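You operate a simulated robot arm through the tools that you are given. There is no shell and no other tool. Be economical: measure what you need, move in short steps, check, and stop when the job is done.

The job below is to be done with a simulated robot arm. You get a single attempt, and the scene is never put back.

## Task
Shut the magnifier down, tip the white tray into the cup and put the tray in drawer C.
Fine: knob at LO, switch off, lens cover shut, drawer shut.
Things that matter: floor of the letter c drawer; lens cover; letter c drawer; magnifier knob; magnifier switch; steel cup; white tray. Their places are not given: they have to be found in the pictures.

It is judged by the outcome, as a careful person would: the job done as asked, and still so three seconds after it is handed in. It fails if anything else is knocked over, pushed out of place, dropped, spilled or broken. Lids that push on must go on centred and level and be pressed home; caps that screw on are set level and turned clockwise until they are tight.

## Robot
A 6-joint arm with a two-finger parallel gripper, fixed in place. Base frame: the origin is at the foot of the arm, x ahead of it, y to its left, z up; the work surface is at about z = 0.8. Lengths are in m, angles in degrees, forces in N, time in s.
With the tool pointing down near the work surface it reaches from about 0.18 to 0.76 m from the base axis. Its first joint turns from -166.0 to 166.0 degrees. Payload 3.91 kg.
The TCP is the grasp point between the finger pads, 0.03 m short of the fingertips. In the tool frame z runs along the fingers and y along their closing line. The gripper opens to 0.11 m. The fingers are 0.02 m wide and 0.01 m thick; the gripper's body (0.048 by 0.112 m) begins 0.055 m behind the TCP.
Orientation is that of the tool frame in the base frame, as a unit quaternion [w, x, y, z]. With the fingers straight down and closing along the base's y, the tool's x points along the base's -x, its y along +y and its z along -z.

## Interface
- The arm moves only by the tool nudge_tool. Its argument "motion" is a list of rows, each a list of 7 numbers: the turn, a rotation vector about the base's x, y, z in degrees, then the shift along the base's x, y, z in m, then the gripper command, from -1 (shut) to 1 (fully open), values between in proportion. In form: [[wx, wy, wz, dx, dy, dz, jaw], ...]. A call has 1 to 8 rows; each row shifts and turns the commanded pose from where the row before left it. A row lasts 0.2 s, in which the tool goes at most 0.05 m and 8.6 degrees; a call with a longer step from one row to the next is refused whole, and so is a gripper value outside its range. Where a pose cannot be reached the arm comes as near as it can. A force on the tool above 40 N (or 10 N above the force at the start of the call, whichever is more), or a blocked arm, ends the call early, and 0.2 s more pass. Each finger travels about 0.045 m/s and halts on what it meets, pressing with about 29 N; the grip force reading is that of the motor and also rises with nothing between the fingers. The clock runs only during rows and for 0.2 s after the last one: add rows that do not move to give the fingers time. It gives the time, the measured TCP pose, the force on the tool (base axes), the opening and the grip force at its end, in the units of the frame above (readings bear some noise), with the torque about the TCP (base axes, N m) and any sound that the robot's microphone picked up.
- Cameras (640 x 400 px; columns grow to the right, rows downward): "scene" is fixed at [0.0417, 0.489, 1.5589]; the picture's right is [-0.73, -0.69, 0.00], its down [-0.49, 0.52, -0.70] and it looks along [0.48, -0.51, -0.72] (base axes); focal length 223 px, centre (320, 200). "wrist" rides on the gripper at [0.071, 0.022, -0.107] in the tool frame; the picture's right is [-0.29, 0.96, 0.00], its down [-0.76, -0.23, -0.61] and it looks along [-0.58, -0.18, 0.79] (tool axes); focal length 243 px, centre (320, 200).
- capture(camera): a new picture of that camera. The clock stands still meanwhile.
- move_column(by): slides the trunk up (or, below 0, down) by that many m; the arm rides with it, the base frame stays. It gives what a move gives, with no picture.
- point_at(camera, pixels): for up to 12 pixels [column, row] of the newest picture of that camera ("zoom" is the newest enlarged one), the place [x, y, z] in the base frame of the surface seen there, good to about 0.002 m, but the place of the scene camera against the robot may be out by one fixed shift of up to 0.018 m in any direction. The clock stands still meanwhile.
- zoom(camera, box): a new picture of the part [left, top, right, bottom] of that camera's present view, enlarged. The clock stands still meanwhile.
- job_done(): hands the job in; it is judged then, once.

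Work in short steps. Measure before you move; look again where a grasp or a placing could have gone wrong, and mend it. You have 80 turns and 38 pictures in all, those below and enlarged ones among them. Open the gripper and draw the arm clear of the work before you hand the job in, unless the task says otherwise; then end with one line.

The tools are called after ">>>" by a JSON object that holds its "api" and its "payload". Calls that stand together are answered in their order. nudge_tool: Moves the arm, as the interface text tells. Its arguments: {"type":"object","properties":{"motion":{"type":"array"}},"required":["motion"]} The other tools are called the same way: move_column (by) slides the trunk up or down; capture (camera) takes a picture; point_at (camera, pixels) gives the place of the surface under pixels of a picture; zoom (camera, box) takes an enlarged picture of a part of a camera's view; job_done () hands the job in.

At the start:

```text
time_s: 0.0
ee_pos: [0.3097, 0.0973, 1.3231]
ee_rot: [0.0, 0.0, 1.0, 0.0]
force: [0.9, -0.5, 0.3]
ft_torque: [-0.06, 0.01, 0.0]
grip_width: 0.1098
gripper_force: 0.0
trunk travel left (down, up): [-0.5, 0.09]
```

scene: 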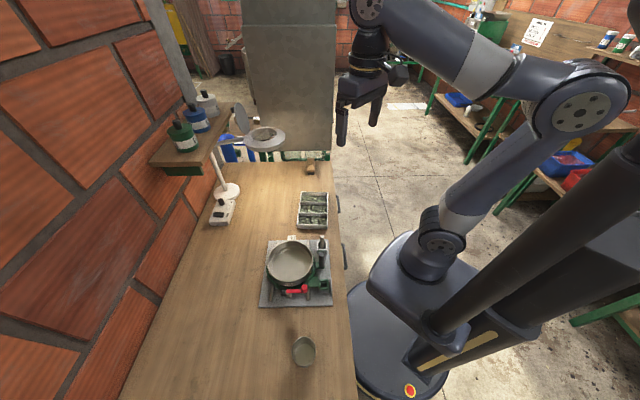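
wrist: 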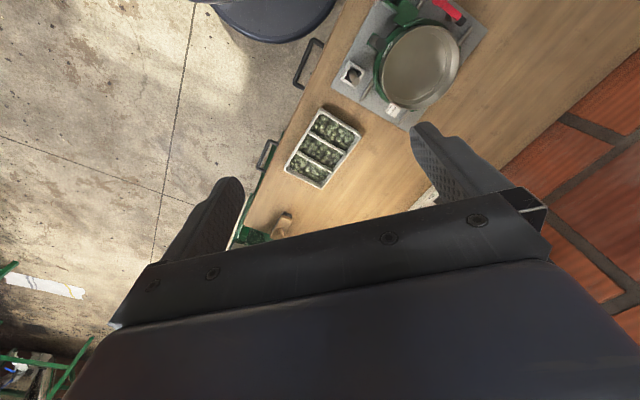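

The scene shows a magnifier lamp around (240,150), a tray with three compartments at (313,210), a stove with a pan at (290,262), and a cup at (304,350). I zoom in on the magnifier and the tray.

>>> {"api": "zoom", "payload": {"camera": "scene", "box": [190, 90, 350, 235]}}

>>> {"api": "zoom", "payload": {"camera": "scene", "box": [240, 180, 380, 390]}}

```text
2.76 times, centred on (270, 162) of scene
```

zoom: 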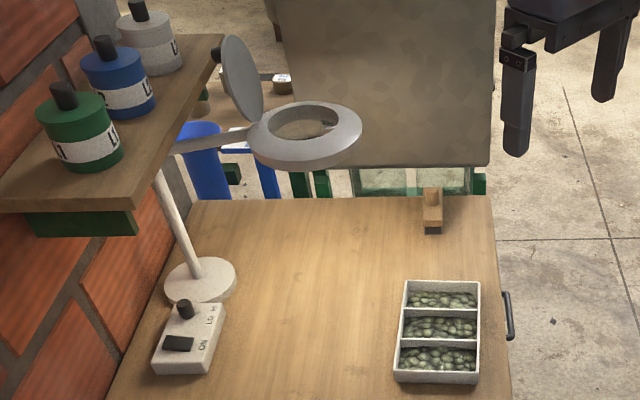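

```text
1.90 times, centred on (310, 285) of scene
```

zoom: 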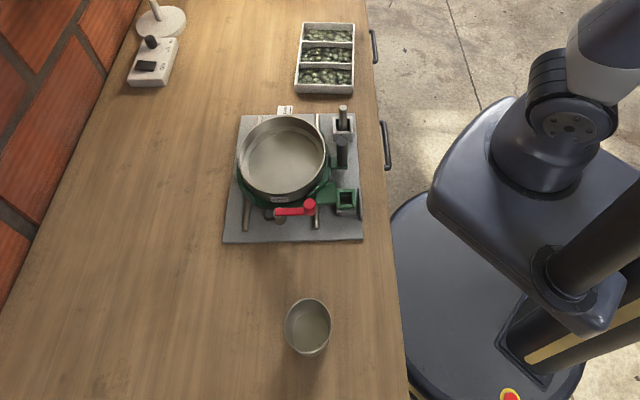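

I measure the main items on a fresh scene picture: switch box, knob, lens ring, cover, tray, cup and handles.

>>> {"api": "point_at", "payload": {"camera": "scene", "pixels": [[299, 193], [327, 193], [299, 228], [326, 228], [304, 338], [304, 354], [338, 203], [344, 257], [311, 170], [229, 190], [290, 265], [322, 251]]}}

>>> {"api": "zoom", "payload": {"camera": "scene", "box": [200, 185, 248, 235]}}

```text
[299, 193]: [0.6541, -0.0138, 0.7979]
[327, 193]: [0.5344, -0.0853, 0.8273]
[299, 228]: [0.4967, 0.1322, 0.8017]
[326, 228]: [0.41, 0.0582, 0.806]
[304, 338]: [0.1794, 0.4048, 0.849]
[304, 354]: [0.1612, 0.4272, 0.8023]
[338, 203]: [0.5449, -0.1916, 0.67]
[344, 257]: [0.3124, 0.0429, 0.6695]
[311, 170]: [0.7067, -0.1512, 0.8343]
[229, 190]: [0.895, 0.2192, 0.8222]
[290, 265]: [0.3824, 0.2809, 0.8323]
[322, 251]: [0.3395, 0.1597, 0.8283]
```

```text
8.00 times, centred on (224, 210) of scene
```

zoom: 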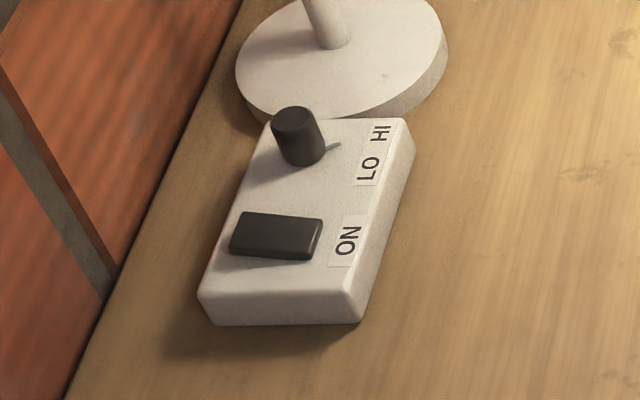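

The knob has a pointer that looks aimed at HI, and the rocker sits beside an ON label. I measure the points on the box.

>>> {"api": "point_at", "payload": {"camera": "zoom", "pixels": [[292, 118], [338, 144], [368, 168], [380, 132], [348, 240], [240, 220], [232, 248], [320, 226], [308, 255], [275, 235], [280, 125], [390, 122]]}}

>>> {"api": "zoom", "payload": {"camera": "scene", "box": [222, 95, 302, 160]}}

```text
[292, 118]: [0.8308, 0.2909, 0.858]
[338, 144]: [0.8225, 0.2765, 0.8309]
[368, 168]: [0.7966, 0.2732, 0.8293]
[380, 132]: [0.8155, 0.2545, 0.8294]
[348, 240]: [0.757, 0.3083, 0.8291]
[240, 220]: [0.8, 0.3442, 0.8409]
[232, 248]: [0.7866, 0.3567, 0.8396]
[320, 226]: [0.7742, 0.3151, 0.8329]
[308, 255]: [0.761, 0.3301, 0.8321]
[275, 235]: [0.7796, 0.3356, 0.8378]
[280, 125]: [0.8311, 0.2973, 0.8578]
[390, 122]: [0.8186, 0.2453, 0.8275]
```

```text
6.15 times, centred on (262, 128) of scene
```

zoom: 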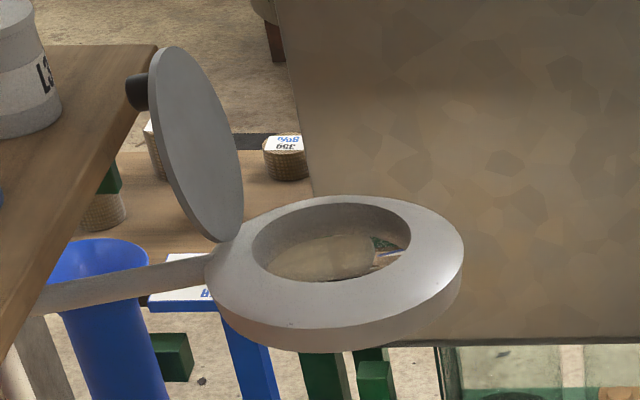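

The ON end of the rocker is lower (0.833 against 0.840), so it is ON and its far end has to be pressed. I measure the lens ring, cover and its knob.

>>> {"api": "point_at", "payload": {"camera": "zoom", "pixels": [[215, 230], [215, 290], [340, 200], [455, 245], [300, 320], [430, 290], [175, 52], [238, 200], [160, 120], [200, 140], [135, 92], [90, 290]]}}

>>> {"api": "nudge_tool", "payload": {"motion": [[0, 0, -8, 0.03, 0, 0, 0], [0, 0, -8, 0.03, 0, 0, 0], [0, 0, -8, 0.03, 0, 0, 0]]}}

```text
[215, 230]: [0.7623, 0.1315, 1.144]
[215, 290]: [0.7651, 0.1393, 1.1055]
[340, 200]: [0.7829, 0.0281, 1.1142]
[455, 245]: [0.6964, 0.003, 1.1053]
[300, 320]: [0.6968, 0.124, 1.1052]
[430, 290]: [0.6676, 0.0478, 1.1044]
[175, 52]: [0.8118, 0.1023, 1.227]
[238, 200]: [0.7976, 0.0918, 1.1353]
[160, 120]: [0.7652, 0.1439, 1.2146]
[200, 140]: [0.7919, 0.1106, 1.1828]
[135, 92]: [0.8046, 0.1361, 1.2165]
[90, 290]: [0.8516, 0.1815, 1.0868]
```

```text
time_s: 0.8
ee_pos: [0.4013, 0.096, 1.3227]
ee_rot: [0.0, 0.208, 0.978, 0.0]
force: [-0.2, 0.9, 0.5]
ft_torque: [0.02, 0.03, -0.02]
grip_width: 0.0551
gripper_force: 0.0
trunk travel left (down, up): [-0.5, 0.09]
```

The hinge is near (0.78,0.11,1.12), and the cover stands upright with its knob on the far side. The bench runs at 45°, with the drawer fronts facing the robot. I turn the wrist to look at those fronts and find drawer C.

>>> {"api": "nudge_tool", "payload": {"motion": [[0, 0, 8.5, -0.006, -0.039, -0.03, 0], [0, 0, 8.5, -0.006, -0.039, -0.03, 0], [0, 0, 8.5, -0.006, -0.039, -0.03, 0], [0, 0, 8.5, -0.006, -0.039, -0.03, 0], [0, 0, 8.5, -0.006, -0.039, -0.03, 0], [0, 0, 8.5, -0.006, -0.039, -0.03, 0], [0, 0, 8.5, -0.006, -0.039, -0.03, 0], [0, 0, 8.5, -0.006, -0.039, -0.03, 0]]}}

>>> {"api": "nudge_tool", "payload": {"motion": [[5.5, -5.5, 0, 0, 0, -0.02, 0], [5.5, -5.5, 0, 0, 0, -0.02, 0], [5.5, -5.5, 0, 0, 0, -0.02, 0], [5.5, -5.5, 0, 0, 0, -0.02, 0], [0, 0, 0, 0, 0, 0, 0]]}}

>>> {"api": "capture", "payload": {"camera": "wrist"}}

```text
time_s: 2.6
ee_pos: [0.351, -0.2152, 1.0812]
ee_rot: [0.001, -0.376, 0.927, -0.001]
force: [-0.9, 0.1, -0.1]
ft_torque: [-0.01, 0.03, 0.02]
grip_width: 0.0548
gripper_force: 0.1
trunk travel left (down, up): [-0.5, 0.09]
```

```text
time_s: 3.8
ee_pos: [0.3519, -0.2139, 1.0026]
ee_rot: [0.247, -0.361, 0.893, 0.106]
force: [0.3, 0.1, 0.6]
ft_torque: [0.02, 0.0, 0.01]
grip_width: 0.0552
gripper_force: 0.1
trunk travel left (down, up): [-0.5, 0.09]
```

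```text
31 pictures are left
```

wrist: 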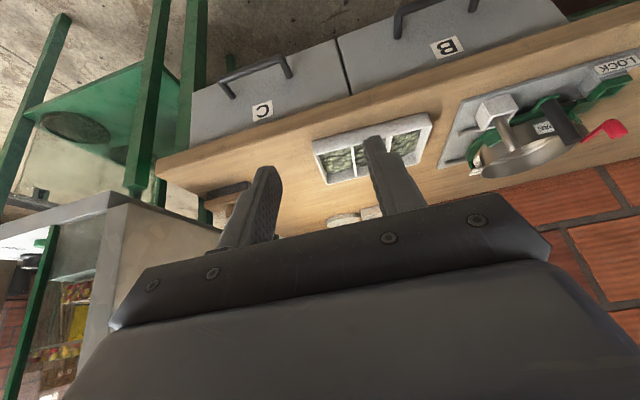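

The wrist view shows drawer C at (262,110) with its handle at (255,70), and B to the right of it. I measure C's handle, its front and the table edge.

>>> {"api": "point_at", "payload": {"camera": "wrist", "pixels": [[228, 91], [254, 71], [287, 68], [222, 80], [281, 57], [262, 110], [200, 130], [340, 60], [330, 90], [280, 130], [240, 143], [192, 92]]}}

>>> {"api": "zoom", "payload": {"camera": "wrist", "box": [150, 0, 470, 200]}}

```text
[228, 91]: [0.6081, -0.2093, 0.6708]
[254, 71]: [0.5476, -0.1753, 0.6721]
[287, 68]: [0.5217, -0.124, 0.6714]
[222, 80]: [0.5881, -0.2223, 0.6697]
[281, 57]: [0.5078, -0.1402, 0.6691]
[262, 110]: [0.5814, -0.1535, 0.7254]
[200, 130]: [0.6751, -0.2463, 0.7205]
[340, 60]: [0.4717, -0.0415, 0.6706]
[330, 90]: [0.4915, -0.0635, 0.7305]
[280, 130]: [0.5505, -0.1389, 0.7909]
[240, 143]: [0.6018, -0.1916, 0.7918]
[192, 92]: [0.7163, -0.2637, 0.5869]
```

```text
2.00 times, centred on (310, 100) of wrist
```

zoom: 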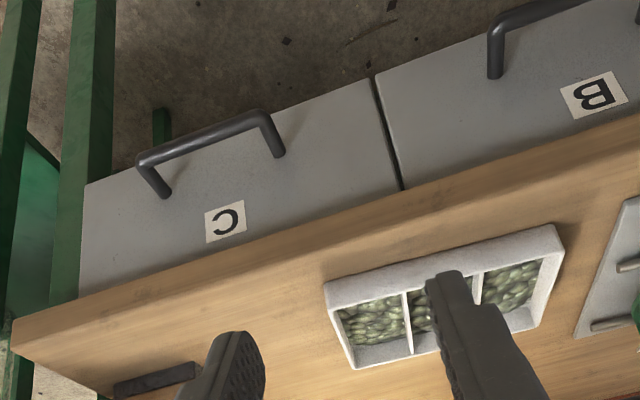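

Handle C is centred near (0.551,-0.179,0.668), the front plane is at n≈0.303 and the table edge at n≈0.290. I now measure the tray in this zoomed view.

>>> {"api": "point_at", "payload": {"camera": "zoom", "pixels": [[328, 286], [554, 228], [354, 364], [562, 256], [332, 305], [540, 250], [330, 340], [405, 310], [480, 285], [115, 390], [20, 325], [393, 160]]}}

>>> {"api": "point_at", "payload": {"camera": "scene", "pixels": [[304, 338], [293, 345], [315, 345], [304, 362], [304, 367], [175, 160], [210, 150], [185, 135], [445, 230], [400, 275], [330, 350], [304, 190]]}}

```text
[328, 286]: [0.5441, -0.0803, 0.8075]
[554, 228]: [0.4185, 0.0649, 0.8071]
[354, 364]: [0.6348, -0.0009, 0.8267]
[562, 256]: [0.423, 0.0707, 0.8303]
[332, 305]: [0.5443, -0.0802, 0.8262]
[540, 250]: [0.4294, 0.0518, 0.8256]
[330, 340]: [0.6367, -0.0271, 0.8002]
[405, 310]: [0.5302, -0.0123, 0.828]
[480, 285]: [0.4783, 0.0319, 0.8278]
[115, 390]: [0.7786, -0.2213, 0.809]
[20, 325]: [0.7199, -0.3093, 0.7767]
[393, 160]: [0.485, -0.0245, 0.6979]
```

```text
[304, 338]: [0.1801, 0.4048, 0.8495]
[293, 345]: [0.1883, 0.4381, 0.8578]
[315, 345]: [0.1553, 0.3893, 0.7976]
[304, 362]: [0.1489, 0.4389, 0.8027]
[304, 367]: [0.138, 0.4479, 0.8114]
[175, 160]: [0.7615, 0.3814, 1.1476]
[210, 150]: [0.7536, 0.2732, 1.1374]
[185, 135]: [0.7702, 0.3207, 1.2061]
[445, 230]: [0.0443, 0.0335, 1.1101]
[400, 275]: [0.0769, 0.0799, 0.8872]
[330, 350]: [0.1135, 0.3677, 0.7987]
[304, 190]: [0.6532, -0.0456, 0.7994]
```

The tray is about 0.19 × 0.12 × 0.028 m, too wide for the jaws to span. I look closely at the two candidates for the cup: the large vessel on the stand and the small one.

>>> {"api": "zoom", "payload": {"camera": "scene", "box": [250, 228, 346, 312]}}

>>> {"api": "zoom", "payload": {"camera": "scene", "box": [274, 328, 334, 378]}}

```text
4.76 times, centred on (298, 270) of scene
```

zoom: 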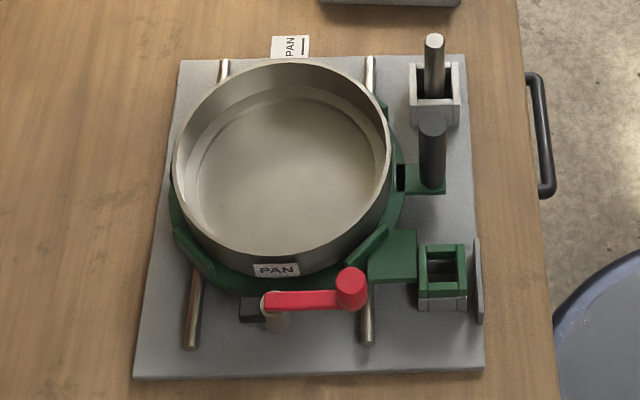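

```text
8.00 times, centred on (304, 353) of scene
```

zoom: 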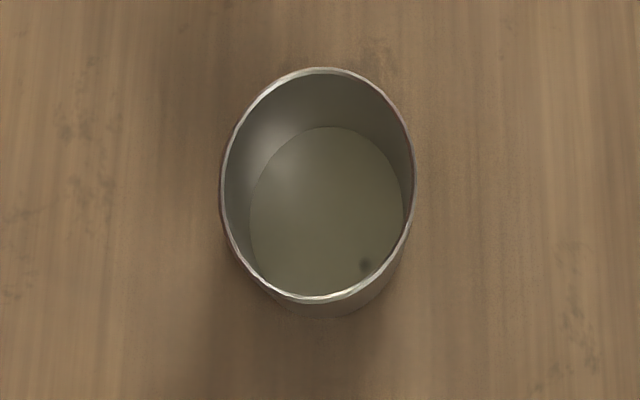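

The large vessel is labelled PAN, so the cup is the small one. I measure its rim and floor.

>>> {"api": "point_at", "payload": {"camera": "zoom", "pixels": [[320, 70], [225, 180], [413, 185], [318, 297], [250, 95], [390, 100], [240, 260], [395, 265], [320, 210], [330, 135], [280, 290], [415, 165]]}}

>>> {"api": "zoom", "payload": {"camera": "scene", "box": [290, 182, 338, 236]}}

```text
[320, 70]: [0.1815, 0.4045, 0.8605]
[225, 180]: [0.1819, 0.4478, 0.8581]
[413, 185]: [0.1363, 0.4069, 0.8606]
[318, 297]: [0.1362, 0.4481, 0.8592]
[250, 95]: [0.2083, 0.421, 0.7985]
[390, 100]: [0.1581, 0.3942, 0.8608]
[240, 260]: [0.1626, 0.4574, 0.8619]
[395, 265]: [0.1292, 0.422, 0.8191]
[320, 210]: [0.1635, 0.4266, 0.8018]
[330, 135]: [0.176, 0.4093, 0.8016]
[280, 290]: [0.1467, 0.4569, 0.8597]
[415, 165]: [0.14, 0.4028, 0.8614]
```

```text
7.41 times, centred on (314, 209) of scene
```

zoom: 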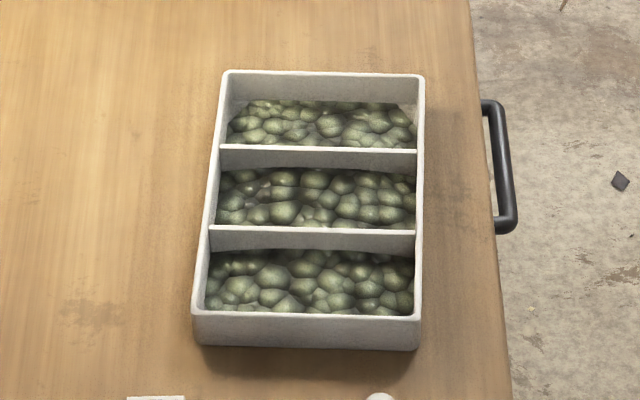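

The cup rim is 0.061 m across, centred at (0.159,0.426) in the scene frame, top at z 0.860. I measure the tray corners here too.

>>> {"api": "point_at", "payload": {"camera": "zoom", "pixels": [[225, 75], [421, 77], [197, 312], [416, 318], [218, 150], [417, 152], [211, 231], [415, 233], [320, 120], [320, 280], [310, 316], [310, 75]]}}

>>> {"api": "zoom", "payload": {"camera": "wrist", "box": [300, 100, 450, 195]}}

```text
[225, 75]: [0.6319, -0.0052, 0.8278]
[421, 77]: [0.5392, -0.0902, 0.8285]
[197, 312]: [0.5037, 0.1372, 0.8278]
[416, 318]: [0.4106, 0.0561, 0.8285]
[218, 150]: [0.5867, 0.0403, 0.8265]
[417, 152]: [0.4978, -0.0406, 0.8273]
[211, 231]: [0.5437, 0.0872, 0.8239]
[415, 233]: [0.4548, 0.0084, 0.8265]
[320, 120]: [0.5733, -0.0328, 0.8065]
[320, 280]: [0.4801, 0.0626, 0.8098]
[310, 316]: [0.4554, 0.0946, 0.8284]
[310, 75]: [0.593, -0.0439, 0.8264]
```

```text
4.21 times, centred on (375, 148) of wrist
```

zoom: 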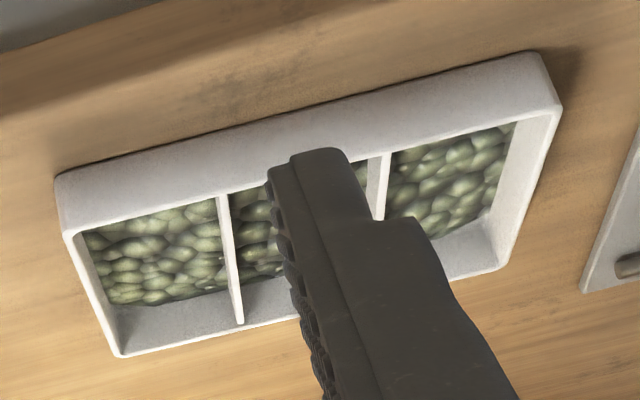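

I get the tray's corners in the wrist frame to work out the scene camera's shift.

>>> {"api": "point_at", "payload": {"camera": "zoom", "pixels": [[66, 232], [558, 108], [119, 354], [499, 264], [220, 196], [381, 155], [240, 322], [150, 320], [150, 250], [480, 150], [450, 255], [100, 300]]}}

```text
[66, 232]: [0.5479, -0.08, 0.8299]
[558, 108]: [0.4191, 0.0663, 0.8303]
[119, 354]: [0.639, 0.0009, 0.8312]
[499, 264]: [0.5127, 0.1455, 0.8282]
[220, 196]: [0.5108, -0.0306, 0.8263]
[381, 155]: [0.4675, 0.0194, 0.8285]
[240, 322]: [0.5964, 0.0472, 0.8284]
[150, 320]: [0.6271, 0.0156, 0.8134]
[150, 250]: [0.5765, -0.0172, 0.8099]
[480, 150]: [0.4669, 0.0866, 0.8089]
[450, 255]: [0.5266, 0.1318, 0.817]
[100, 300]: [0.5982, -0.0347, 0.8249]
```

The scene camera's shift comes out at about (+0.008,+0.009,+0.001). I do the magnifier cover first: raise the arm, close the fingers, and come over the cover's top from above so I can pull it from behind.

>>> {"api": "nudge_tool", "payload": {"motion": [[0, 0, 0, 0.01, 0.01, 0.042, -1], [0, 0, 0, 0.01, 0.01, 0.042, -1], [0, 0, 0, 0.01, 0.01, 0.042, -1], [0, 0, 0, 0.01, 0.01, 0.042, -1], [0, 0, 0, 0.01, 0.01, 0.042, -1], [0, 0, 0, 0.01, 0.01, 0.042, -1], [3, -3, 0, 0.01, 0.01, 0.042, -1], [3, -3, 0, 0.01, 0.01, 0.042, -1]]}}

>>> {"api": "nudge_tool", "payload": {"motion": [[0, 0, 0, 0.031, 0.031, 0, -1], [0, 0, 0, 0.031, 0.031, 0, -1], [0, 0, 0, 0.031, 0.031, 0, -1], [0, 0, 0, 0.031, 0.031, 0, -1], [0, 0, 0, 0.031, 0.031, 0, -1], [0, 0, 0, 0.031, 0.031, 0, -1], [0, 0, 0, 0.031, 0.031, 0, -1], [0, 0, 0, 0.031, 0.031, 0, -1]]}}

>>> {"api": "capture", "payload": {"camera": "wrist"}}

```text
time_s: 5.6
ee_pos: [0.4301, -0.1354, 1.3373]
ee_rot: [0.312, -0.352, 0.872, 0.132]
force: [0.4, 0.5, -0.1]
ft_torque: [0.01, -0.02, -0.02]
grip_width: 0.0001
gripper_force: 29.1
trunk travel left (down, up): [-0.5, 0.09]
```

```text
time_s: 7.4
ee_pos: [0.6801, 0.1167, 1.341]
ee_rot: [0.311, -0.353, 0.872, 0.133]
force: [0.2, 0.7, 0.6]
ft_torque: [0.0, 0.01, -0.01]
grip_width: 0.0
gripper_force: 28.9
trunk travel left (down, up): [-0.5, 0.09]
```

```text
25 pictures are left
```

wrist: 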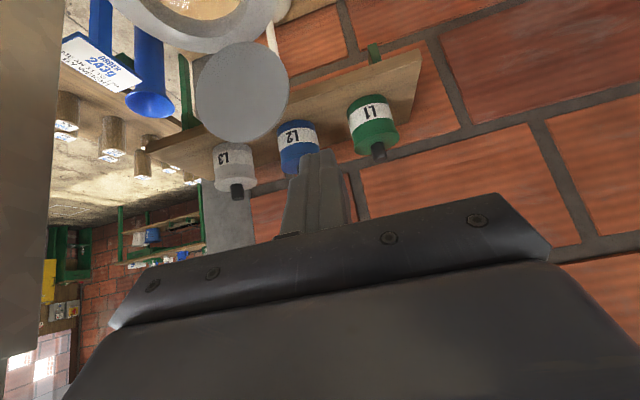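

The wrist shows the cover disc at (240,92) with shelf jars L3 and L2 behind it. I measure the disc edge, ring and jars in the wrist frame to see the clearance.

>>> {"api": "point_at", "payload": {"camera": "wrist", "pixels": [[240, 136], [200, 92], [284, 92], [240, 48], [240, 92], [234, 170], [296, 140], [297, 122], [237, 190], [270, 20], [180, 30], [372, 115]]}}

```text
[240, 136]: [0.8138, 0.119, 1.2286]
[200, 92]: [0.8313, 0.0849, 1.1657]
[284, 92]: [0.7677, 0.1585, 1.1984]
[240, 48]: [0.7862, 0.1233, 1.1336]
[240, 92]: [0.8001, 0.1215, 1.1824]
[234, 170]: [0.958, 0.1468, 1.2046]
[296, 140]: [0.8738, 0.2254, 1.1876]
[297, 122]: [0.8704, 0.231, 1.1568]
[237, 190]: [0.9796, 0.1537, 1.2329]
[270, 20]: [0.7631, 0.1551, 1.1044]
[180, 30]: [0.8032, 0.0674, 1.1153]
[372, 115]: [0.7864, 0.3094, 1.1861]
```

The disc is centred at n≈0.652, u≈0.480, z≈1.18, its top is at z 1.231, and the jars are at n≥0.777. I move above the gap behind the disc, off the knob, at u≈0.503.

>>> {"api": "nudge_tool", "payload": {"motion": [[0, 0, 0, 0.0335, 0.004, 0, -1], [0, 0, 0, 0.0335, 0.004, 0, -1], [0, 0, 0, 0.0335, 0.004, 0, -1], [0, 0, 0, 0.0335, 0.004, 0, -1], [0, 0, 0, 0.0335, 0.003, 0, -1], [0, 0, 0, 0, 0, 0, -1]]}}

```text
time_s: 8.8
ee_pos: [0.7457, 0.1285, 1.2705]
ee_rot: [0.312, -0.352, 0.872, 0.132]
force: [0.3, 0.7, 0.0]
ft_torque: [0.04, 0.0, -0.01]
grip_width: 0.0001
gripper_force: 29.5
out of reach, approached as far as the arm can: row 1, 2, 3, 4, 5
trunk travel left (down, up): [-0.5, 0.09]
```

The arm stops at a radius of about 0.757 in this pose, so coming over the top won't work. Instead I turn the tool level, pointing along the bench (+u), to straddle the cover's side edge. First I back off and rotate.

>>> {"api": "nudge_tool", "payload": {"motion": [[0, 0, 0, -0.02, -0.01, 0.01, -1], [0, -4.6, -6.98, -0.01, 0.01, 0.005, -1], [0, -4.6, -6.98, -0.01, 0.01, 0.005, -1], [0, -4.6, -6.98, -0.01, 0.01, 0, -0.4], [0, -4.6, -6.98, -0.01, 0.01, 0, -0.4], [0, -4.6, -6.98, -0.01, 0.01, 0, -0.4], [0, -4.6, -6.98, -0.01, 0.01, 0, -0.4]]}}

```text
time_s: 10.4
ee_pos: [0.667, 0.1781, 1.2912]
ee_rot: [0.533, -0.042, 0.842, -0.072]
force: [0.0, 0.0, -0.2]
ft_torque: [0.0, 0.0, 0.0]
grip_width: 0.0331
gripper_force: 0.1
trunk travel left (down, up): [-0.5, 0.09]
```

The turn is going as planned, so I finish the rotation, adding u −0.02 for clearance.

>>> {"api": "nudge_tool", "payload": {"motion": [[0, -4.6, -6.98, -0.005, 0.005, 0, -0.4], [0, -4.6, -6.98, -0.005, 0.005, 0, -0.4], [0, -4.6, -6.98, -0.005, 0.005, 0, -0.4], [0, -4.6, -6.98, -0.005, 0.005, 0, -0.4], [0, -4.6, -6.98, 0, 0, 0, -0.4], [0, -4.6, -6.98, 0, 0, 0, -0.4]]}}

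>>> {"api": "capture", "payload": {"camera": "scene"}}

```text
time_s: 11.8
ee_pos: [0.6472, 0.1969, 1.2912]
ee_rot: [0.653, 0.278, 0.652, -0.265]
force: [-0.3, -0.2, -0.7]
ft_torque: [0.0, 0.01, -0.05]
grip_width: 0.033
gripper_force: 0.2
trunk travel left (down, up): [-0.5, 0.09]
```

```text
24 pictures are left
```

scene: 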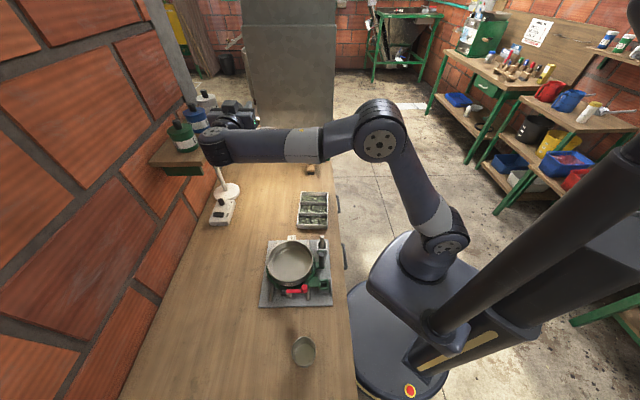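

The tool is level now. I check the clearance between the wrist and the jars and shelf using scene points.

>>> {"api": "point_at", "payload": {"camera": "scene", "pixels": [[152, 163], [203, 167], [185, 150], [192, 170], [215, 155], [212, 135], [205, 160], [180, 118], [240, 108], [232, 118]]}}

>>> {"api": "capture", "payload": {"camera": "wrist"}}

```text
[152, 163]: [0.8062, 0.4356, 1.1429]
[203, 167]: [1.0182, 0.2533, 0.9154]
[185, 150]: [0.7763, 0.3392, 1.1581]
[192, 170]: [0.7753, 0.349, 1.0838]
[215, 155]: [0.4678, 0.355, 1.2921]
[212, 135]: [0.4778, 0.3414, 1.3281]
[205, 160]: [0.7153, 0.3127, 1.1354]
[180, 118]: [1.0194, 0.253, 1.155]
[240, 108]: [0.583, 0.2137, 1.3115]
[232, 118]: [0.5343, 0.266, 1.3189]
```

```text
23 pictures are left
```

wrist: 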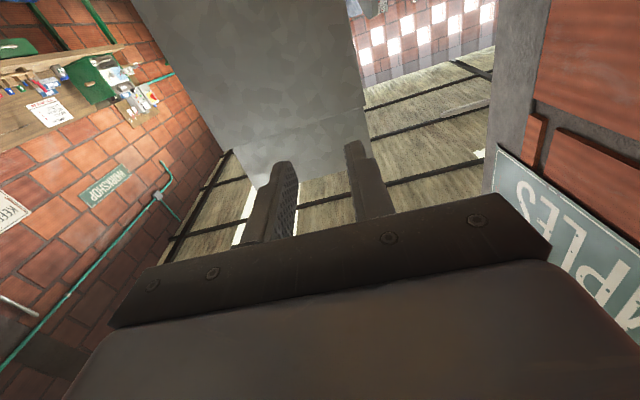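

The shelf front is at n≈0.739, so a body at n≤0.71 passes clear. I lower to z 1.19 in line with the cover's edge, then slide along +u so the fingers straddle it.

>>> {"api": "nudge_tool", "payload": {"motion": [[0, 0, 0, 0.014, 0.014, -0.033, -0.4], [0, 0, 0, 0.014, 0.014, -0.034, -0.4], [0, 0, 0, 0.0138, 0.0138, -0.034, -0.4], [0, 0, 0, 0, 0, 0, -0.4]]}}

>>> {"api": "nudge_tool", "payload": {"motion": [[0, 0, 0, 0.02, -0.02, 0, -0.4], [0, 0, 0, 0.02, -0.02, 0, -0.4], [0, 0, 0, 0.015, -0.015, 0, -0.4], [0, 0, 0, 0, 0, 0, -0.4]]}}

>>> {"api": "zoom", "payload": {"camera": "scene", "box": [190, 80, 310, 170]}}

```text
time_s: 12.8
ee_pos: [0.6877, 0.2391, 1.1897]
ee_rot: [0.653, 0.277, 0.653, -0.264]
force: [-0.9, 0.4, -0.2]
ft_torque: [0.03, 0.01, -0.03]
grip_width: 0.0328
gripper_force: 0.0
trunk travel left (down, up): [-0.5, 0.09]
```

```text
time_s: 13.8
ee_pos: [0.7425, 0.1849, 1.1895]
ee_rot: [0.653, 0.277, 0.653, -0.264]
force: [0.0, 0.4, 1.1]
ft_torque: [-0.02, 0.01, 0.01]
grip_width: 0.0328
gripper_force: 0.1
trunk travel left (down, up): [-0.5, 0.09]
```

```text
4.44 times, centred on (250, 125) of scene
```

zoom: 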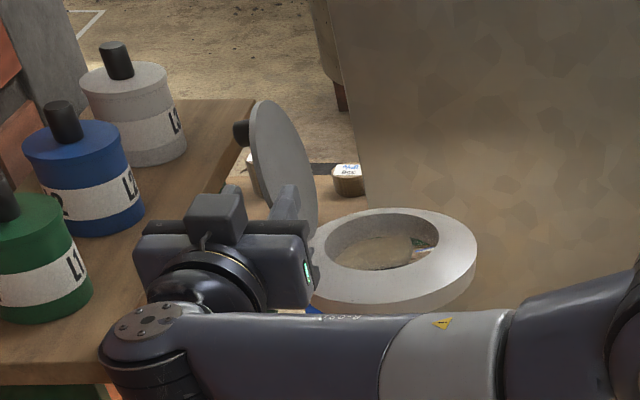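

The fingers are level with the cover's edge (tip at u≈0.424). I advance 0.03 to straddle it and check the force.

>>> {"api": "nudge_tool", "payload": {"motion": [[0, 0, 0, 0.007, -0.007, 0, -0.4], [0, 0, 0, 0.007, -0.007, 0, -0.4], [0, 0, 0, 0.008, -0.008, 0, -0.4], [0, 0, 0, 0, 0, 0, -0.4]]}}

>>> {"api": "zoom", "payload": {"camera": "scene", "box": [230, 95, 300, 150]}}

```text
time_s: 14.8
ee_pos: [0.7653, 0.1631, 1.1903]
ee_rot: [0.653, 0.278, 0.653, -0.263]
force: [0.4, 1.1, 0.4]
ft_torque: [-0.01, -0.01, 0.01]
grip_width: 0.033
gripper_force: 0.0
trunk travel left (down, up): [-0.5, 0.09]
```

```text
7.27 times, centred on (265, 122) of scene
```

zoom: 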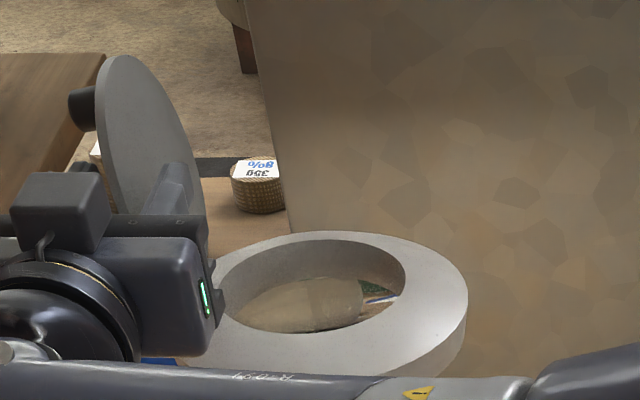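

The fingers straddle the cover and no force shows. I swing along the hinge arc (hinge ≈ n 0.642, z 1.12) with the tool turning along, first by about 51°.

>>> {"api": "nudge_tool", "payload": {"motion": [[6.01, -6.01, 0, -0.008, -0.008, 0.001, -0.4], [6.01, -6.01, 0, -0.0075, -0.0075, 0, -0.4], [6.01, -6.01, 0, -0.0074, -0.0074, -0.002, -0.4], [6.01, -6.01, 0, -0.0071, -0.0071, -0.0034, -0.4], [6.01, -6.01, 0, -0.0066, -0.0066, -0.0048, -0.4], [6.01, -6.01, 0, -0.0061, -0.0061, -0.0062, -0.4]]}}

>>> {"api": "zoom", "payload": {"camera": "scene", "box": [220, 95, 300, 160]}}

```text
time_s: 16.2
ee_pos: [0.722, 0.1188, 1.1731]
ee_rot: [0.704, 0.53, 0.47, 0.046]
force: [-0.2, 0.0, 0.0]
ft_torque: [-0.01, 0.01, 0.01]
grip_width: 0.0331
gripper_force: 0.1
trunk travel left (down, up): [-0.5, 0.09]
```

```text
6.15 times, centred on (260, 128) of scene
```

zoom: 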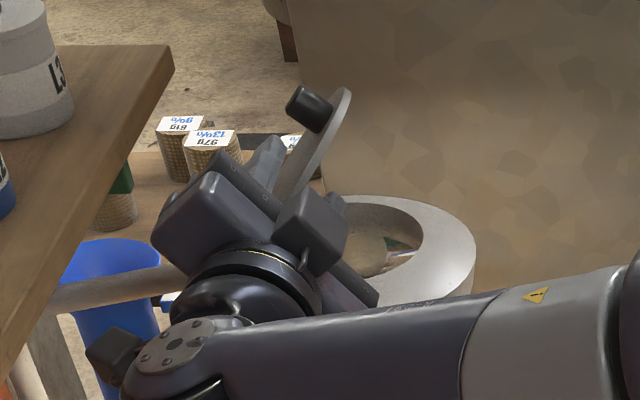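

The cover follows the fingers smoothly. I continue about 25° further along the arc.

>>> {"api": "nudge_tool", "payload": {"motion": [[6.01, -6.01, 0, -0.0054, -0.0054, -0.0074, -0.4], [6.01, -6.01, 0, -0.0045, -0.0045, -0.0084, -0.4], [5.5, -5.5, 0, -0.0036, -0.0036, -0.009, -0.4]]}}

>>> {"api": "zoom", "payload": {"camera": "scene", "box": [220, 95, 300, 160]}}

```text
time_s: 17.0
ee_pos: [0.7554, 0.1334, 1.1979]
ee_rot: [0.684, 0.611, 0.361, 0.168]
force: [-31.9, -3.3, 0.9]
ft_torque: [-1.61, 0.98, 0.76]
grip_width: 0.0471
gripper_force: 14.1
out of reach, approached as far as the arm can: row 2, 3
trunk travel left (down, up): [-0.5, 0.09]
stopped in row 3: the force on the tool passed its limit at 65 N (the readings are from after the stop); the commanded pose is now the measured one
```

```text
6.15 times, centred on (260, 128) of scene
```

zoom: 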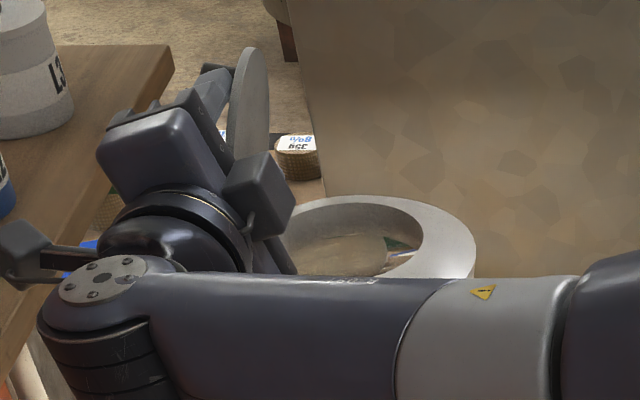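

The arm's solution jumped back and pressed on the cover (about 32 N, +n direction). I ease off by turning back and moving toward −n, then withdraw along −u to look again.

>>> {"api": "nudge_tool", "payload": {"motion": [[-5.5, 5.5, 0, -0.004, -0.004, 0, -0.2], [-5.5, 5.5, 0, -0.002, -0.002, 0, -0.2], [-5.5, 5.5, 0, 0, 0, 0, -0.2]]}}

```text
time_s: 17.8
ee_pos: [0.7514, 0.1287, 1.1977]
ee_rot: [0.705, 0.525, 0.476, 0.026]
force: [-12.6, 12.5, 9.7]
ft_torque: [-0.31, -0.6, 0.4]
grip_width: 0.0472
gripper_force: 3.8
trunk travel left (down, up): [-0.5, 0.09]
```

The remaining force is along −u, so the tip touches the cover's knob. I withdraw along −u.

>>> {"api": "nudge_tool", "payload": {"motion": [[0, 0, 0, -0.008, 0.008, 0, -0.2], [0, 0, 0, -0.015, 0.015, 0, -0.2], [0, 0, 0, -0.015, 0.015, 0, -0.2], [0, 0, 0, -0.01, 0.01, 0, -0.2]]}}

>>> {"api": "zoom", "payload": {"camera": "scene", "box": [220, 85, 300, 160]}}

```text
time_s: 18.8
ee_pos: [0.7058, 0.1752, 1.1955]
ee_rot: [0.704, 0.526, 0.477, 0.027]
force: [-0.4, -0.9, -0.4]
ft_torque: [-0.01, -0.03, -0.03]
grip_width: 0.044
gripper_force: 0.0
trunk travel left (down, up): [-0.5, 0.09]
```

```text
5.33 times, centred on (260, 122) of scene
```

zoom: 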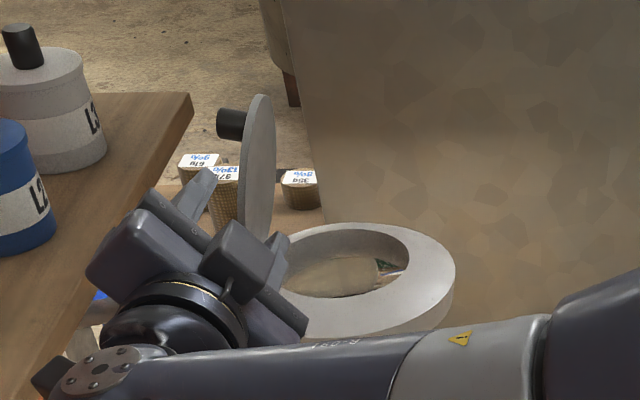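

The cover stays near vertical on a friction hinge and nothing is damaged. I'll push it from behind with closed fingers and no turning on the way. First I turn the tool back, well short of the roll limit, and place the fingers behind the disc plane.

>>> {"api": "nudge_tool", "payload": {"motion": [[-6.01, 6.01, 0, 0, 0, 0.002, -1], [-6.01, 6.01, 0, 0, 0, 0, -1], [-6.01, 6.01, 0, 0, 0, 0, -1], [-6.01, 6.01, 0, 0.006, 0.006, 0, -1], [-6.01, 6.01, 0, 0.006, 0.006, 0, -1], [-6.01, 6.01, 0, 0.006, 0.006, 0, -1], [-6.01, 6.01, 0, 0.01, 0.01, 0, -1], [-6.01, 6.01, 0, 0.009, 0.009, 0, -1]]}}

>>> {"api": "zoom", "payload": {"camera": "scene", "box": [220, 85, 300, 160]}}

```text
time_s: 20.6
ee_pos: [0.7431, 0.2123, 1.1963]
ee_rot: [0.603, 0.168, 0.684, -0.375]
force: [0.2, -0.4, -0.5]
ft_torque: [0.0, -0.02, 0.02]
grip_width: 0.0
gripper_force: 29.4
trunk travel left (down, up): [-0.5, 0.09]
```

```text
5.33 times, centred on (260, 122) of scene
```

zoom: 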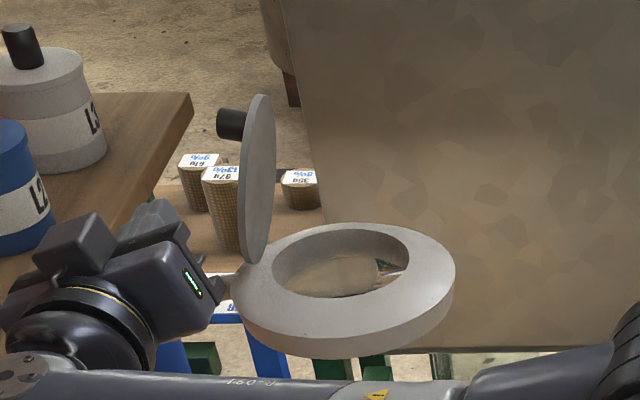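

The fingers are behind the disc plane. I advance along +u to about 0.422.

>>> {"api": "nudge_tool", "payload": {"motion": [[0, 0, 0, 0.012, -0.012, 0, -1], [0, 0, 0, 0.011, -0.011, 0, -1], [0, 0, 0, 0.01, -0.01, 0, -1]]}}

>>> {"api": "nudge_tool", "payload": {"motion": [[0, 0, 0, -0.0075, -0.0075, 0.001, -1], [0, 0, 0, -0.0075, -0.0075, 0.001, -1], [0, 0, 0, -0.0075, -0.0075, 0.001, -1], [0, 0, 0, -0.0075, -0.0075, 0, -1], [0, 0, 0, -0.0075, -0.0075, -0.0015, -1]]}}

>>> {"api": "zoom", "payload": {"camera": "scene", "box": [220, 85, 300, 160]}}

```text
time_s: 21.4
ee_pos: [0.7771, 0.1787, 1.1973]
ee_rot: [0.604, 0.167, 0.685, -0.373]
force: [-0.3, 0.3, 0.8]
ft_torque: [0.02, 0.0, 0.0]
grip_width: 0.0
gripper_force: 28.5
trunk travel left (down, up): [-0.5, 0.09]
```

```text
time_s: 22.6
ee_pos: [0.7378, 0.1419, 1.2]
ee_rot: [0.603, 0.169, 0.684, -0.374]
force: [0.1, -0.4, -0.2]
ft_torque: [-0.05, -0.02, 0.02]
grip_width: 0.0001
gripper_force: 28.6
trunk travel left (down, up): [-0.5, 0.09]
```

```text
5.33 times, centred on (260, 122) of scene
```

zoom: 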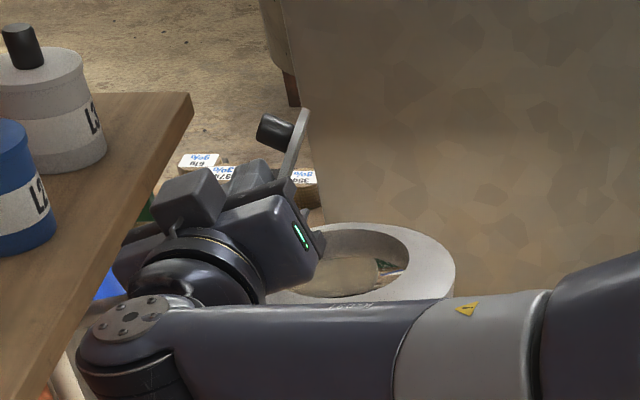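

The push works and the cover is now about 25° past vertical. I continue along the arc.

>>> {"api": "nudge_tool", "payload": {"motion": [[0, 0, 0, -0.0046, -0.0046, -0.0072, -1], [0, 0, 0, -0.0046, -0.0046, -0.0073, -1], [0, 0, 0, -0.0056, -0.0056, -0.0055, -1], [0, 0, 0, -0.0056, -0.0056, -0.0056, -1], [0, 0, 0, -0.0044, -0.0044, -0.0074, -1], [0, 0, 0, -0.0044, -0.0044, -0.0074, -1]]}}

>>> {"api": "nudge_tool", "payload": {"motion": [[0, 0, 0, -0.0021, -0.0021, -0.0056, -1], [0, 0, 0, -0.0021, -0.0021, -0.0057, -1], [0, 0, 0, -0.0014, -0.0014, -0.004, -1], [0, 0, 0, -0.0014, -0.0014, -0.004, -1]]}}

>>> {"api": "zoom", "payload": {"camera": "scene", "box": [220, 85, 300, 160]}}

```text
time_s: 24.0
ee_pos: [0.7095, 0.1127, 1.1581]
ee_rot: [0.603, 0.169, 0.684, -0.374]
force: [-0.4, -0.5, -0.2]
ft_torque: [0.01, 0.0, 0.0]
grip_width: 0.0
gripper_force: 29.1
trunk travel left (down, up): [-0.5, 0.09]
```

```text
time_s: 25.0
ee_pos: [0.7021, 0.1052, 1.1381]
ee_rot: [0.603, 0.168, 0.685, -0.374]
force: [0.0, -0.1, -0.6]
ft_torque: [-0.01, -0.01, 0.02]
grip_width: 0.0
gripper_force: 29.6
trunk travel left (down, up): [-0.5, 0.09]
```

```text
5.33 times, centred on (260, 122) of scene
```

zoom: 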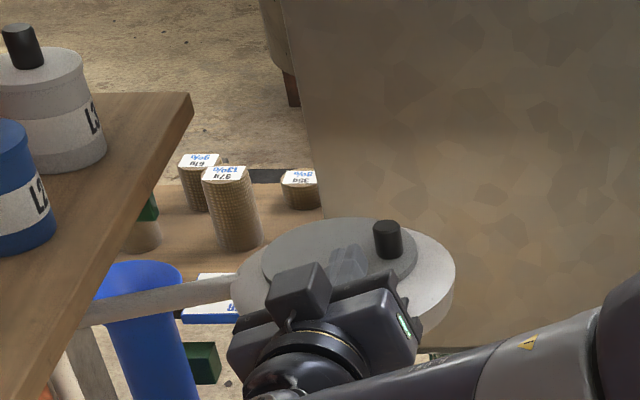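

The cover looks flat. I press lightly down to make sure it is closed.

>>> {"api": "nudge_tool", "payload": {"motion": [[0, 0, 0, 0, 0, -0.003, -1], [0, 0, 0, 0, 0, -0.003, -1], [0, 0, 0, 0, 0, -0.002, -1]]}}

```text
time_s: 25.8
ee_pos: [0.7025, 0.1046, 1.1333]
ee_rot: [0.605, 0.17, 0.682, -0.373]
force: [4.2, 0.2, 16.6]
ft_torque: [-0.08, -0.24, 0.04]
grip_width: 0.0
gripper_force: 28.9
trunk travel left (down, up): [-0.5, 0.09]
```

The cover is shut (16 N of contact). I back out along −u and up, then turn the tool to point away from the robot and 45° down for the switch and knob.

>>> {"api": "nudge_tool", "payload": {"motion": [[0, 0, 0, -0.005, 0.005, 0.015, -1], [0, 0, 0, -0.025, 0.025, 0.02, -1], [0, 0, 0, -0.03, 0.03, 0.02, -1], [1.65, 4.41, 7.04, -0.03, 0.01, 0.01, -1], [1.65, 4.41, 7.04, -0.03, 0.01, 0, -1], [1.65, 4.41, 7.04, -0.02, 0.0, 0, -1], [1.65, 4.41, 7.04, -0.01, 0, 0, -1], [1.65, 4.41, 7.04, 0, 0, 0, -1]]}}

>>> {"api": "nudge_tool", "payload": {"motion": [[1.65, 4.41, 7.04, 0, 0, 0, -1], [1.65, 4.41, 7.04, 0, 0, 0, -1], [1.65, 4.41, 7.04, 0, 0, 0, -1], [1.65, 4.41, 7.04, 0, 0, 0, -1], [1.65, 4.41, 7.04, 0, 0, 0, -1], [1.65, 4.41, 7.04, 0, 0, 0, -1]]}}

```text
time_s: 27.6
ee_pos: [0.5512, 0.1868, 1.1963]
ee_rot: [0.534, -0.076, 0.829, -0.151]
force: [0.3, -0.6, 0.0]
ft_torque: [-0.02, 0.05, 0.01]
grip_width: 0.0002
gripper_force: 29.3
trunk travel left (down, up): [-0.5, 0.09]
```

```text
time_s: 29.0
ee_pos: [0.5522, 0.1853, 1.1963]
ee_rot: [0.357, -0.354, 0.853, 0.141]
force: [0.3, 0.0, 0.0]
ft_torque: [0.04, -0.02, 0.0]
grip_width: 0.0
gripper_force: 29.6
trunk travel left (down, up): [-0.5, 0.09]
```

I lower to about z 0.95 near the switch box and look with the wrist camera.

>>> {"api": "nudge_tool", "payload": {"motion": [[0, 0, 0, 0, 0, -0.041, -1], [0, 0, 0, 0.012, 0.004, -0.041, -1], [0, 0, 0, 0.018, 0.006, -0.041, -1], [0, 0, 0, 0.018, 0.006, -0.041, -1], [0, 0, 0, 0.018, 0.006, -0.041, -1], [0, 0, 0, 0.018, 0.005, -0.041, -1]]}}

>>> {"api": "capture", "payload": {"camera": "wrist"}}

```text
time_s: 30.4
ee_pos: [0.6351, 0.2111, 0.95]
ee_rot: [0.358, -0.354, 0.853, 0.14]
force: [-0.1, 0.3, -0.2]
ft_torque: [0.02, -0.01, 0.01]
grip_width: 0.0
gripper_force: 28.6
trunk travel left (down, up): [-0.5, 0.09]
```

```text
14 pictures are left
```

wrist: 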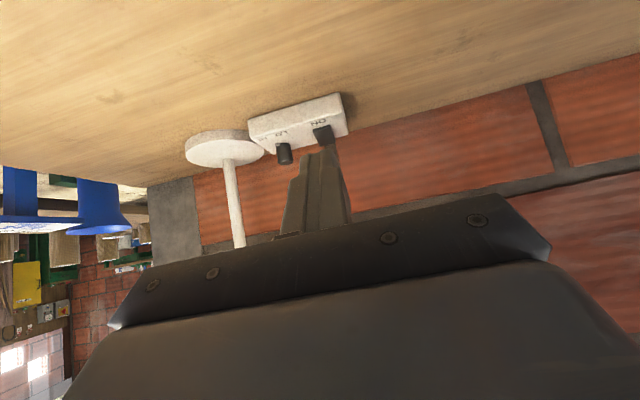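

The box, knob (285,153) and rocker (323,134) are in view. I measure them in the wrist frame.

>>> {"api": "point_at", "payload": {"camera": "wrist", "pixels": [[285, 145], [285, 162], [278, 152], [292, 152], [317, 130], [328, 126], [320, 143], [333, 139], [324, 134], [281, 134], [319, 122], [263, 138]]}}

```text
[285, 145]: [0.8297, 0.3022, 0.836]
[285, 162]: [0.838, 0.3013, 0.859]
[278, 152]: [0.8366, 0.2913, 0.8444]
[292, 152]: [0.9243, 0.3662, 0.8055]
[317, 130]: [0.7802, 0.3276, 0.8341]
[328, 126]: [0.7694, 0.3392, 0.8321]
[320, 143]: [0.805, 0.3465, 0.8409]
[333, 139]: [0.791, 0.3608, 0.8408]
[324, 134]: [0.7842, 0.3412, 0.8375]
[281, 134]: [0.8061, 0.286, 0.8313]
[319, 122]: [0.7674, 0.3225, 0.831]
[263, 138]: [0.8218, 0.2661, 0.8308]
```

The rocker's far end is at about (0.797,0.352,0.841) and the knob axis at about (0.839,0.301). I hover the closed fingertips over the rocker's far end.

>>> {"api": "nudge_tool", "payload": {"motion": [[0, 0, 0, 0.03, 0.026, -0.007, -1], [0, 0, 0, 0.03, 0.026, -0.008, -1], [0, 0, 0, 0.03, 0.026, -0.01, -1], [0, 0, 0, 0.03, 0.026, -0.01, -1], [0, 0, 0, 0.03, 0.026, -0.01, -1]]}}

```text
time_s: 31.6
ee_pos: [0.7839, 0.343, 0.9052]
ee_rot: [0.357, -0.353, 0.854, 0.14]
force: [-1.0, -0.2, 0.6]
ft_torque: [0.0, 0.04, 0.02]
grip_width: 0.0
gripper_force: 29.1
trunk travel left (down, up): [-0.5, 0.09]
```

That pose is reachable. I go down slowly and press the rocker's far end.

>>> {"api": "nudge_tool", "payload": {"motion": [[0, 0, 0, 0.002, 0, -0.015, -1], [0, 0, 0, 0.001, 0, -0.015, -1], [0, 0, 0, 0, 0, -0.006, -1], [0, 0, 0, 0, 0, -0.004, -1], [0, 0, 0, 0, 0, -0.003, -1]]}}

```text
time_s: 32.8
ee_pos: [0.7894, 0.3421, 0.8655]
ee_rot: [0.359, -0.353, 0.853, 0.14]
force: [-1.6, 1.0, 11.4]
ft_torque: [0.19, -0.06, 0.08]
grip_width: 0.0001
gripper_force: 28.7
trunk travel left (down, up): [-0.5, 0.09]
heard: click
```

A click was heard, so the rocker has flipped. I lift, open the fingers to about 0.05 and move over the knob.

>>> {"api": "nudge_tool", "payload": {"motion": [[0, 0, 0, -0.003, 0, 0.02, -1], [0, 0, 0, 0, 0, 0.022, -0.09], [0, 0, 0, 0.013, -0.017, 0, -0.09], [0, 0, 0, 0.013, -0.017, 0, -0.09], [0, 0, 0, 0.015, -0.018, 0, -0.09], [0, 0, 0, 0, 0, 0, -0.09]]}}

>>> {"api": "zoom", "payload": {"camera": "wrist", "box": [220, 60, 420, 240]}}

```text
time_s: 34.2
ee_pos: [0.8291, 0.2895, 0.9034]
ee_rot: [0.357, -0.353, 0.853, 0.141]
force: [-0.7, -0.3, -0.5]
ft_torque: [0.01, -0.01, 0.02]
grip_width: 0.0497
gripper_force: 0.1
trunk travel left (down, up): [-0.5, 0.09]
```

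```text
2.22 times, centred on (320, 150) of wrist
```

zoom: 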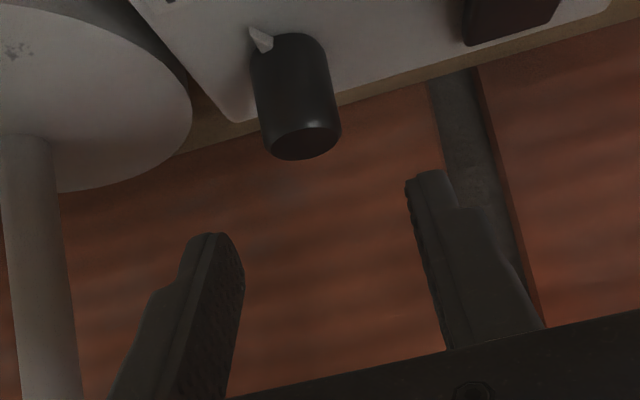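

The knob lies between the fingers. I refine its centre and pointer from this view.

>>> {"api": "point_at", "payload": {"camera": "zoom", "pixels": [[302, 142], [270, 138], [335, 125], [290, 60], [258, 90], [328, 85], [262, 42], [248, 30], [300, 155], [245, 120]]}}

```text
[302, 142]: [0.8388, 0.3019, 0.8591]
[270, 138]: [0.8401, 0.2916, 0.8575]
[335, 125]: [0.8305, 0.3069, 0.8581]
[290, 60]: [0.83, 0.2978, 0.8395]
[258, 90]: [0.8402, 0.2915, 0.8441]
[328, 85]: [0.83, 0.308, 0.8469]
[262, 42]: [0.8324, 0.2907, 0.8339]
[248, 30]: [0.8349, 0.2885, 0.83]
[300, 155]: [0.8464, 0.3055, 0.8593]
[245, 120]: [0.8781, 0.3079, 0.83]
```

The knob axis is confirmed at (0.839,0.301). I descend and close on it.

>>> {"api": "nudge_tool", "payload": {"motion": [[0, 0, 0, -0.0005, 0.0005, -0.02, -0.09], [0, 0, 0, 0, 0, -0.014, -0.09], [0, 0, 0, 0, 0, -0.006, -0.09], [0, 0, 0, 0, 0, 0, -1], [0, 0, 0, 0, 0, 0, -1], [0, 0, 0, 0, 0, 0, -1]]}}

```text
time_s: 35.6
ee_pos: [0.8282, 0.2908, 0.8636]
ee_rot: [0.358, -0.353, 0.853, 0.141]
force: [0.9, -0.1, 0.3]
ft_torque: [0.55, 0.45, -0.01]
grip_width: 0.0228
gripper_force: 45.0
trunk travel left (down, up): [-0.5, 0.09]
```

The knob is gripped (0.0228 m). I turn it −40° about vertical, with the TCP circling the knob axis.

>>> {"api": "nudge_tool", "payload": {"motion": [[0, 0, -8, -0.0014, 0.0015, 0, -1], [0, 0, -8, -0.0011, 0.0018, 0, -1], [0, 0, -8, -0.0009, 0.0019, 0, -1], [0, 0, -8, -0.0006, 0.0019, 0, -1], [0, 0, -8, -0.0003, 0.0021, 0, -1], [0, 0, 0, 0, 0, 0, -1]]}}

>>> {"api": "zoom", "payload": {"camera": "wrist", "box": [200, 20, 440, 220]}}

```text
time_s: 37.0
ee_pos: [0.8232, 0.3017, 0.8654]
ee_rot: [0.385, -0.04, 0.922, 0.01]
force: [8.2, 7.7, 3.2]
ft_torque: [1.02, 0.61, 0.1]
grip_width: 0.0227
gripper_force: 45.0
trunk travel left (down, up): [-0.5, 0.09]
```

```text
2.00 times, centred on (320, 120) of wrist
```

zoom: 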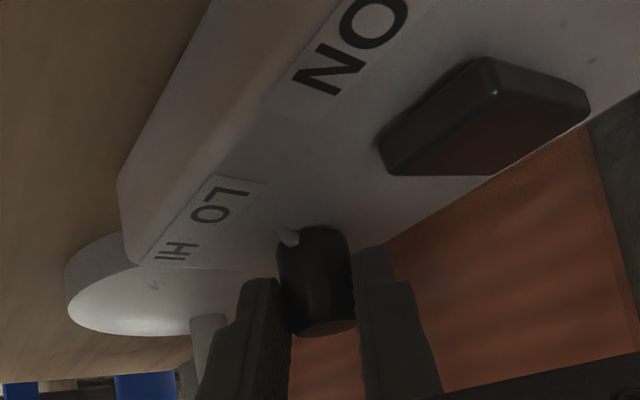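

The pointer is at (290,237) and LO at (220,203). I measure the pointer's direction and the rocker's tilt.

>>> {"api": "point_at", "payload": {"camera": "zoom", "pixels": [[287, 240], [293, 233], [281, 237], [235, 190], [205, 215], [220, 203], [178, 252], [490, 70], [395, 155], [570, 110], [500, 160], [318, 235]]}}

```text
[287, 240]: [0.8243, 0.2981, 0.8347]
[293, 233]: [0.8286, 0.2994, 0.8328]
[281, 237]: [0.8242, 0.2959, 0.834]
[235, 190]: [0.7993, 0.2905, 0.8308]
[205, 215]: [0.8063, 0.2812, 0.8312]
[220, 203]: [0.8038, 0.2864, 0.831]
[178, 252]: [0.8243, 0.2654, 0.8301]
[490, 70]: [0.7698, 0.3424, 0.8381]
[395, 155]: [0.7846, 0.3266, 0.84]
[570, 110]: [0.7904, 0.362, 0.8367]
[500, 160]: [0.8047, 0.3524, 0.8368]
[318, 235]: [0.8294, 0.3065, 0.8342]
```

The rocker's near end is now raised (0.839 against 0.837), so it is OFF, and the pointer is aligned with LO within a few degrees. I release, lift and draw back, undoing the yaw.

>>> {"api": "nudge_tool", "payload": {"motion": [[0, 0, 0, 0, 0, 0, -0.09], [0, 0, 0, 0, 0, 0, -0.09], [0, 0, 0, 0, 0, 0.025, -0.09], [0, 0, 0, 0, 0, 0.03, -0.09], [0, 0, 8, -0.035, -0.015, 0.015, -0.09], [0, 0, 8, -0.035, -0.015, 0.015, -0.09], [0, 0, 8, -0.035, -0.015, 0.015, -0.09], [0, 0, 8, -0.035, -0.015, 0.015, -0.09]]}}

>>> {"api": "nudge_tool", "payload": {"motion": [[0, 0, 8, -0.034, -0.034, 0, -0.09], [0, 0, 0, -0.035, -0.035, 0, -0.09], [4.1, 4.1, -5.8, -0.035, -0.035, 0, -0.09], [4.1, 4.1, -5.8, -0.035, -0.035, 0, -0.09], [4.1, 4.1, -5.8, -0.035, -0.035, 0, -0.09], [4.1, 4.1, -5.8, -0.035, -0.035, 0, -0.09], [4.1, 4.1, -5.8, -0.035, -0.035, 0, -0.09], [4.1, 4.1, -5.8, 0, -0.035, 0, -0.09]]}}

```text
time_s: 38.8
ee_pos: [0.6826, 0.238, 0.9795]
ee_rot: [0.366, -0.293, 0.876, 0.115]
force: [-0.5, -0.4, -0.3]
ft_torque: [-0.03, 0.01, 0.02]
grip_width: 0.05
gripper_force: 0.0
trunk travel left (down, up): [-0.5, 0.09]
```

```text
time_s: 40.6
ee_pos: [0.4394, -0.0403, 0.9799]
ee_rot: [0.262, 0.035, 0.925, 0.274]
force: [0.4, -0.4, 0.6]
ft_torque: [-0.04, -0.03, -0.04]
grip_width: 0.0498
gripper_force: 0.0
trunk travel left (down, up): [-0.5, 0.09]
```

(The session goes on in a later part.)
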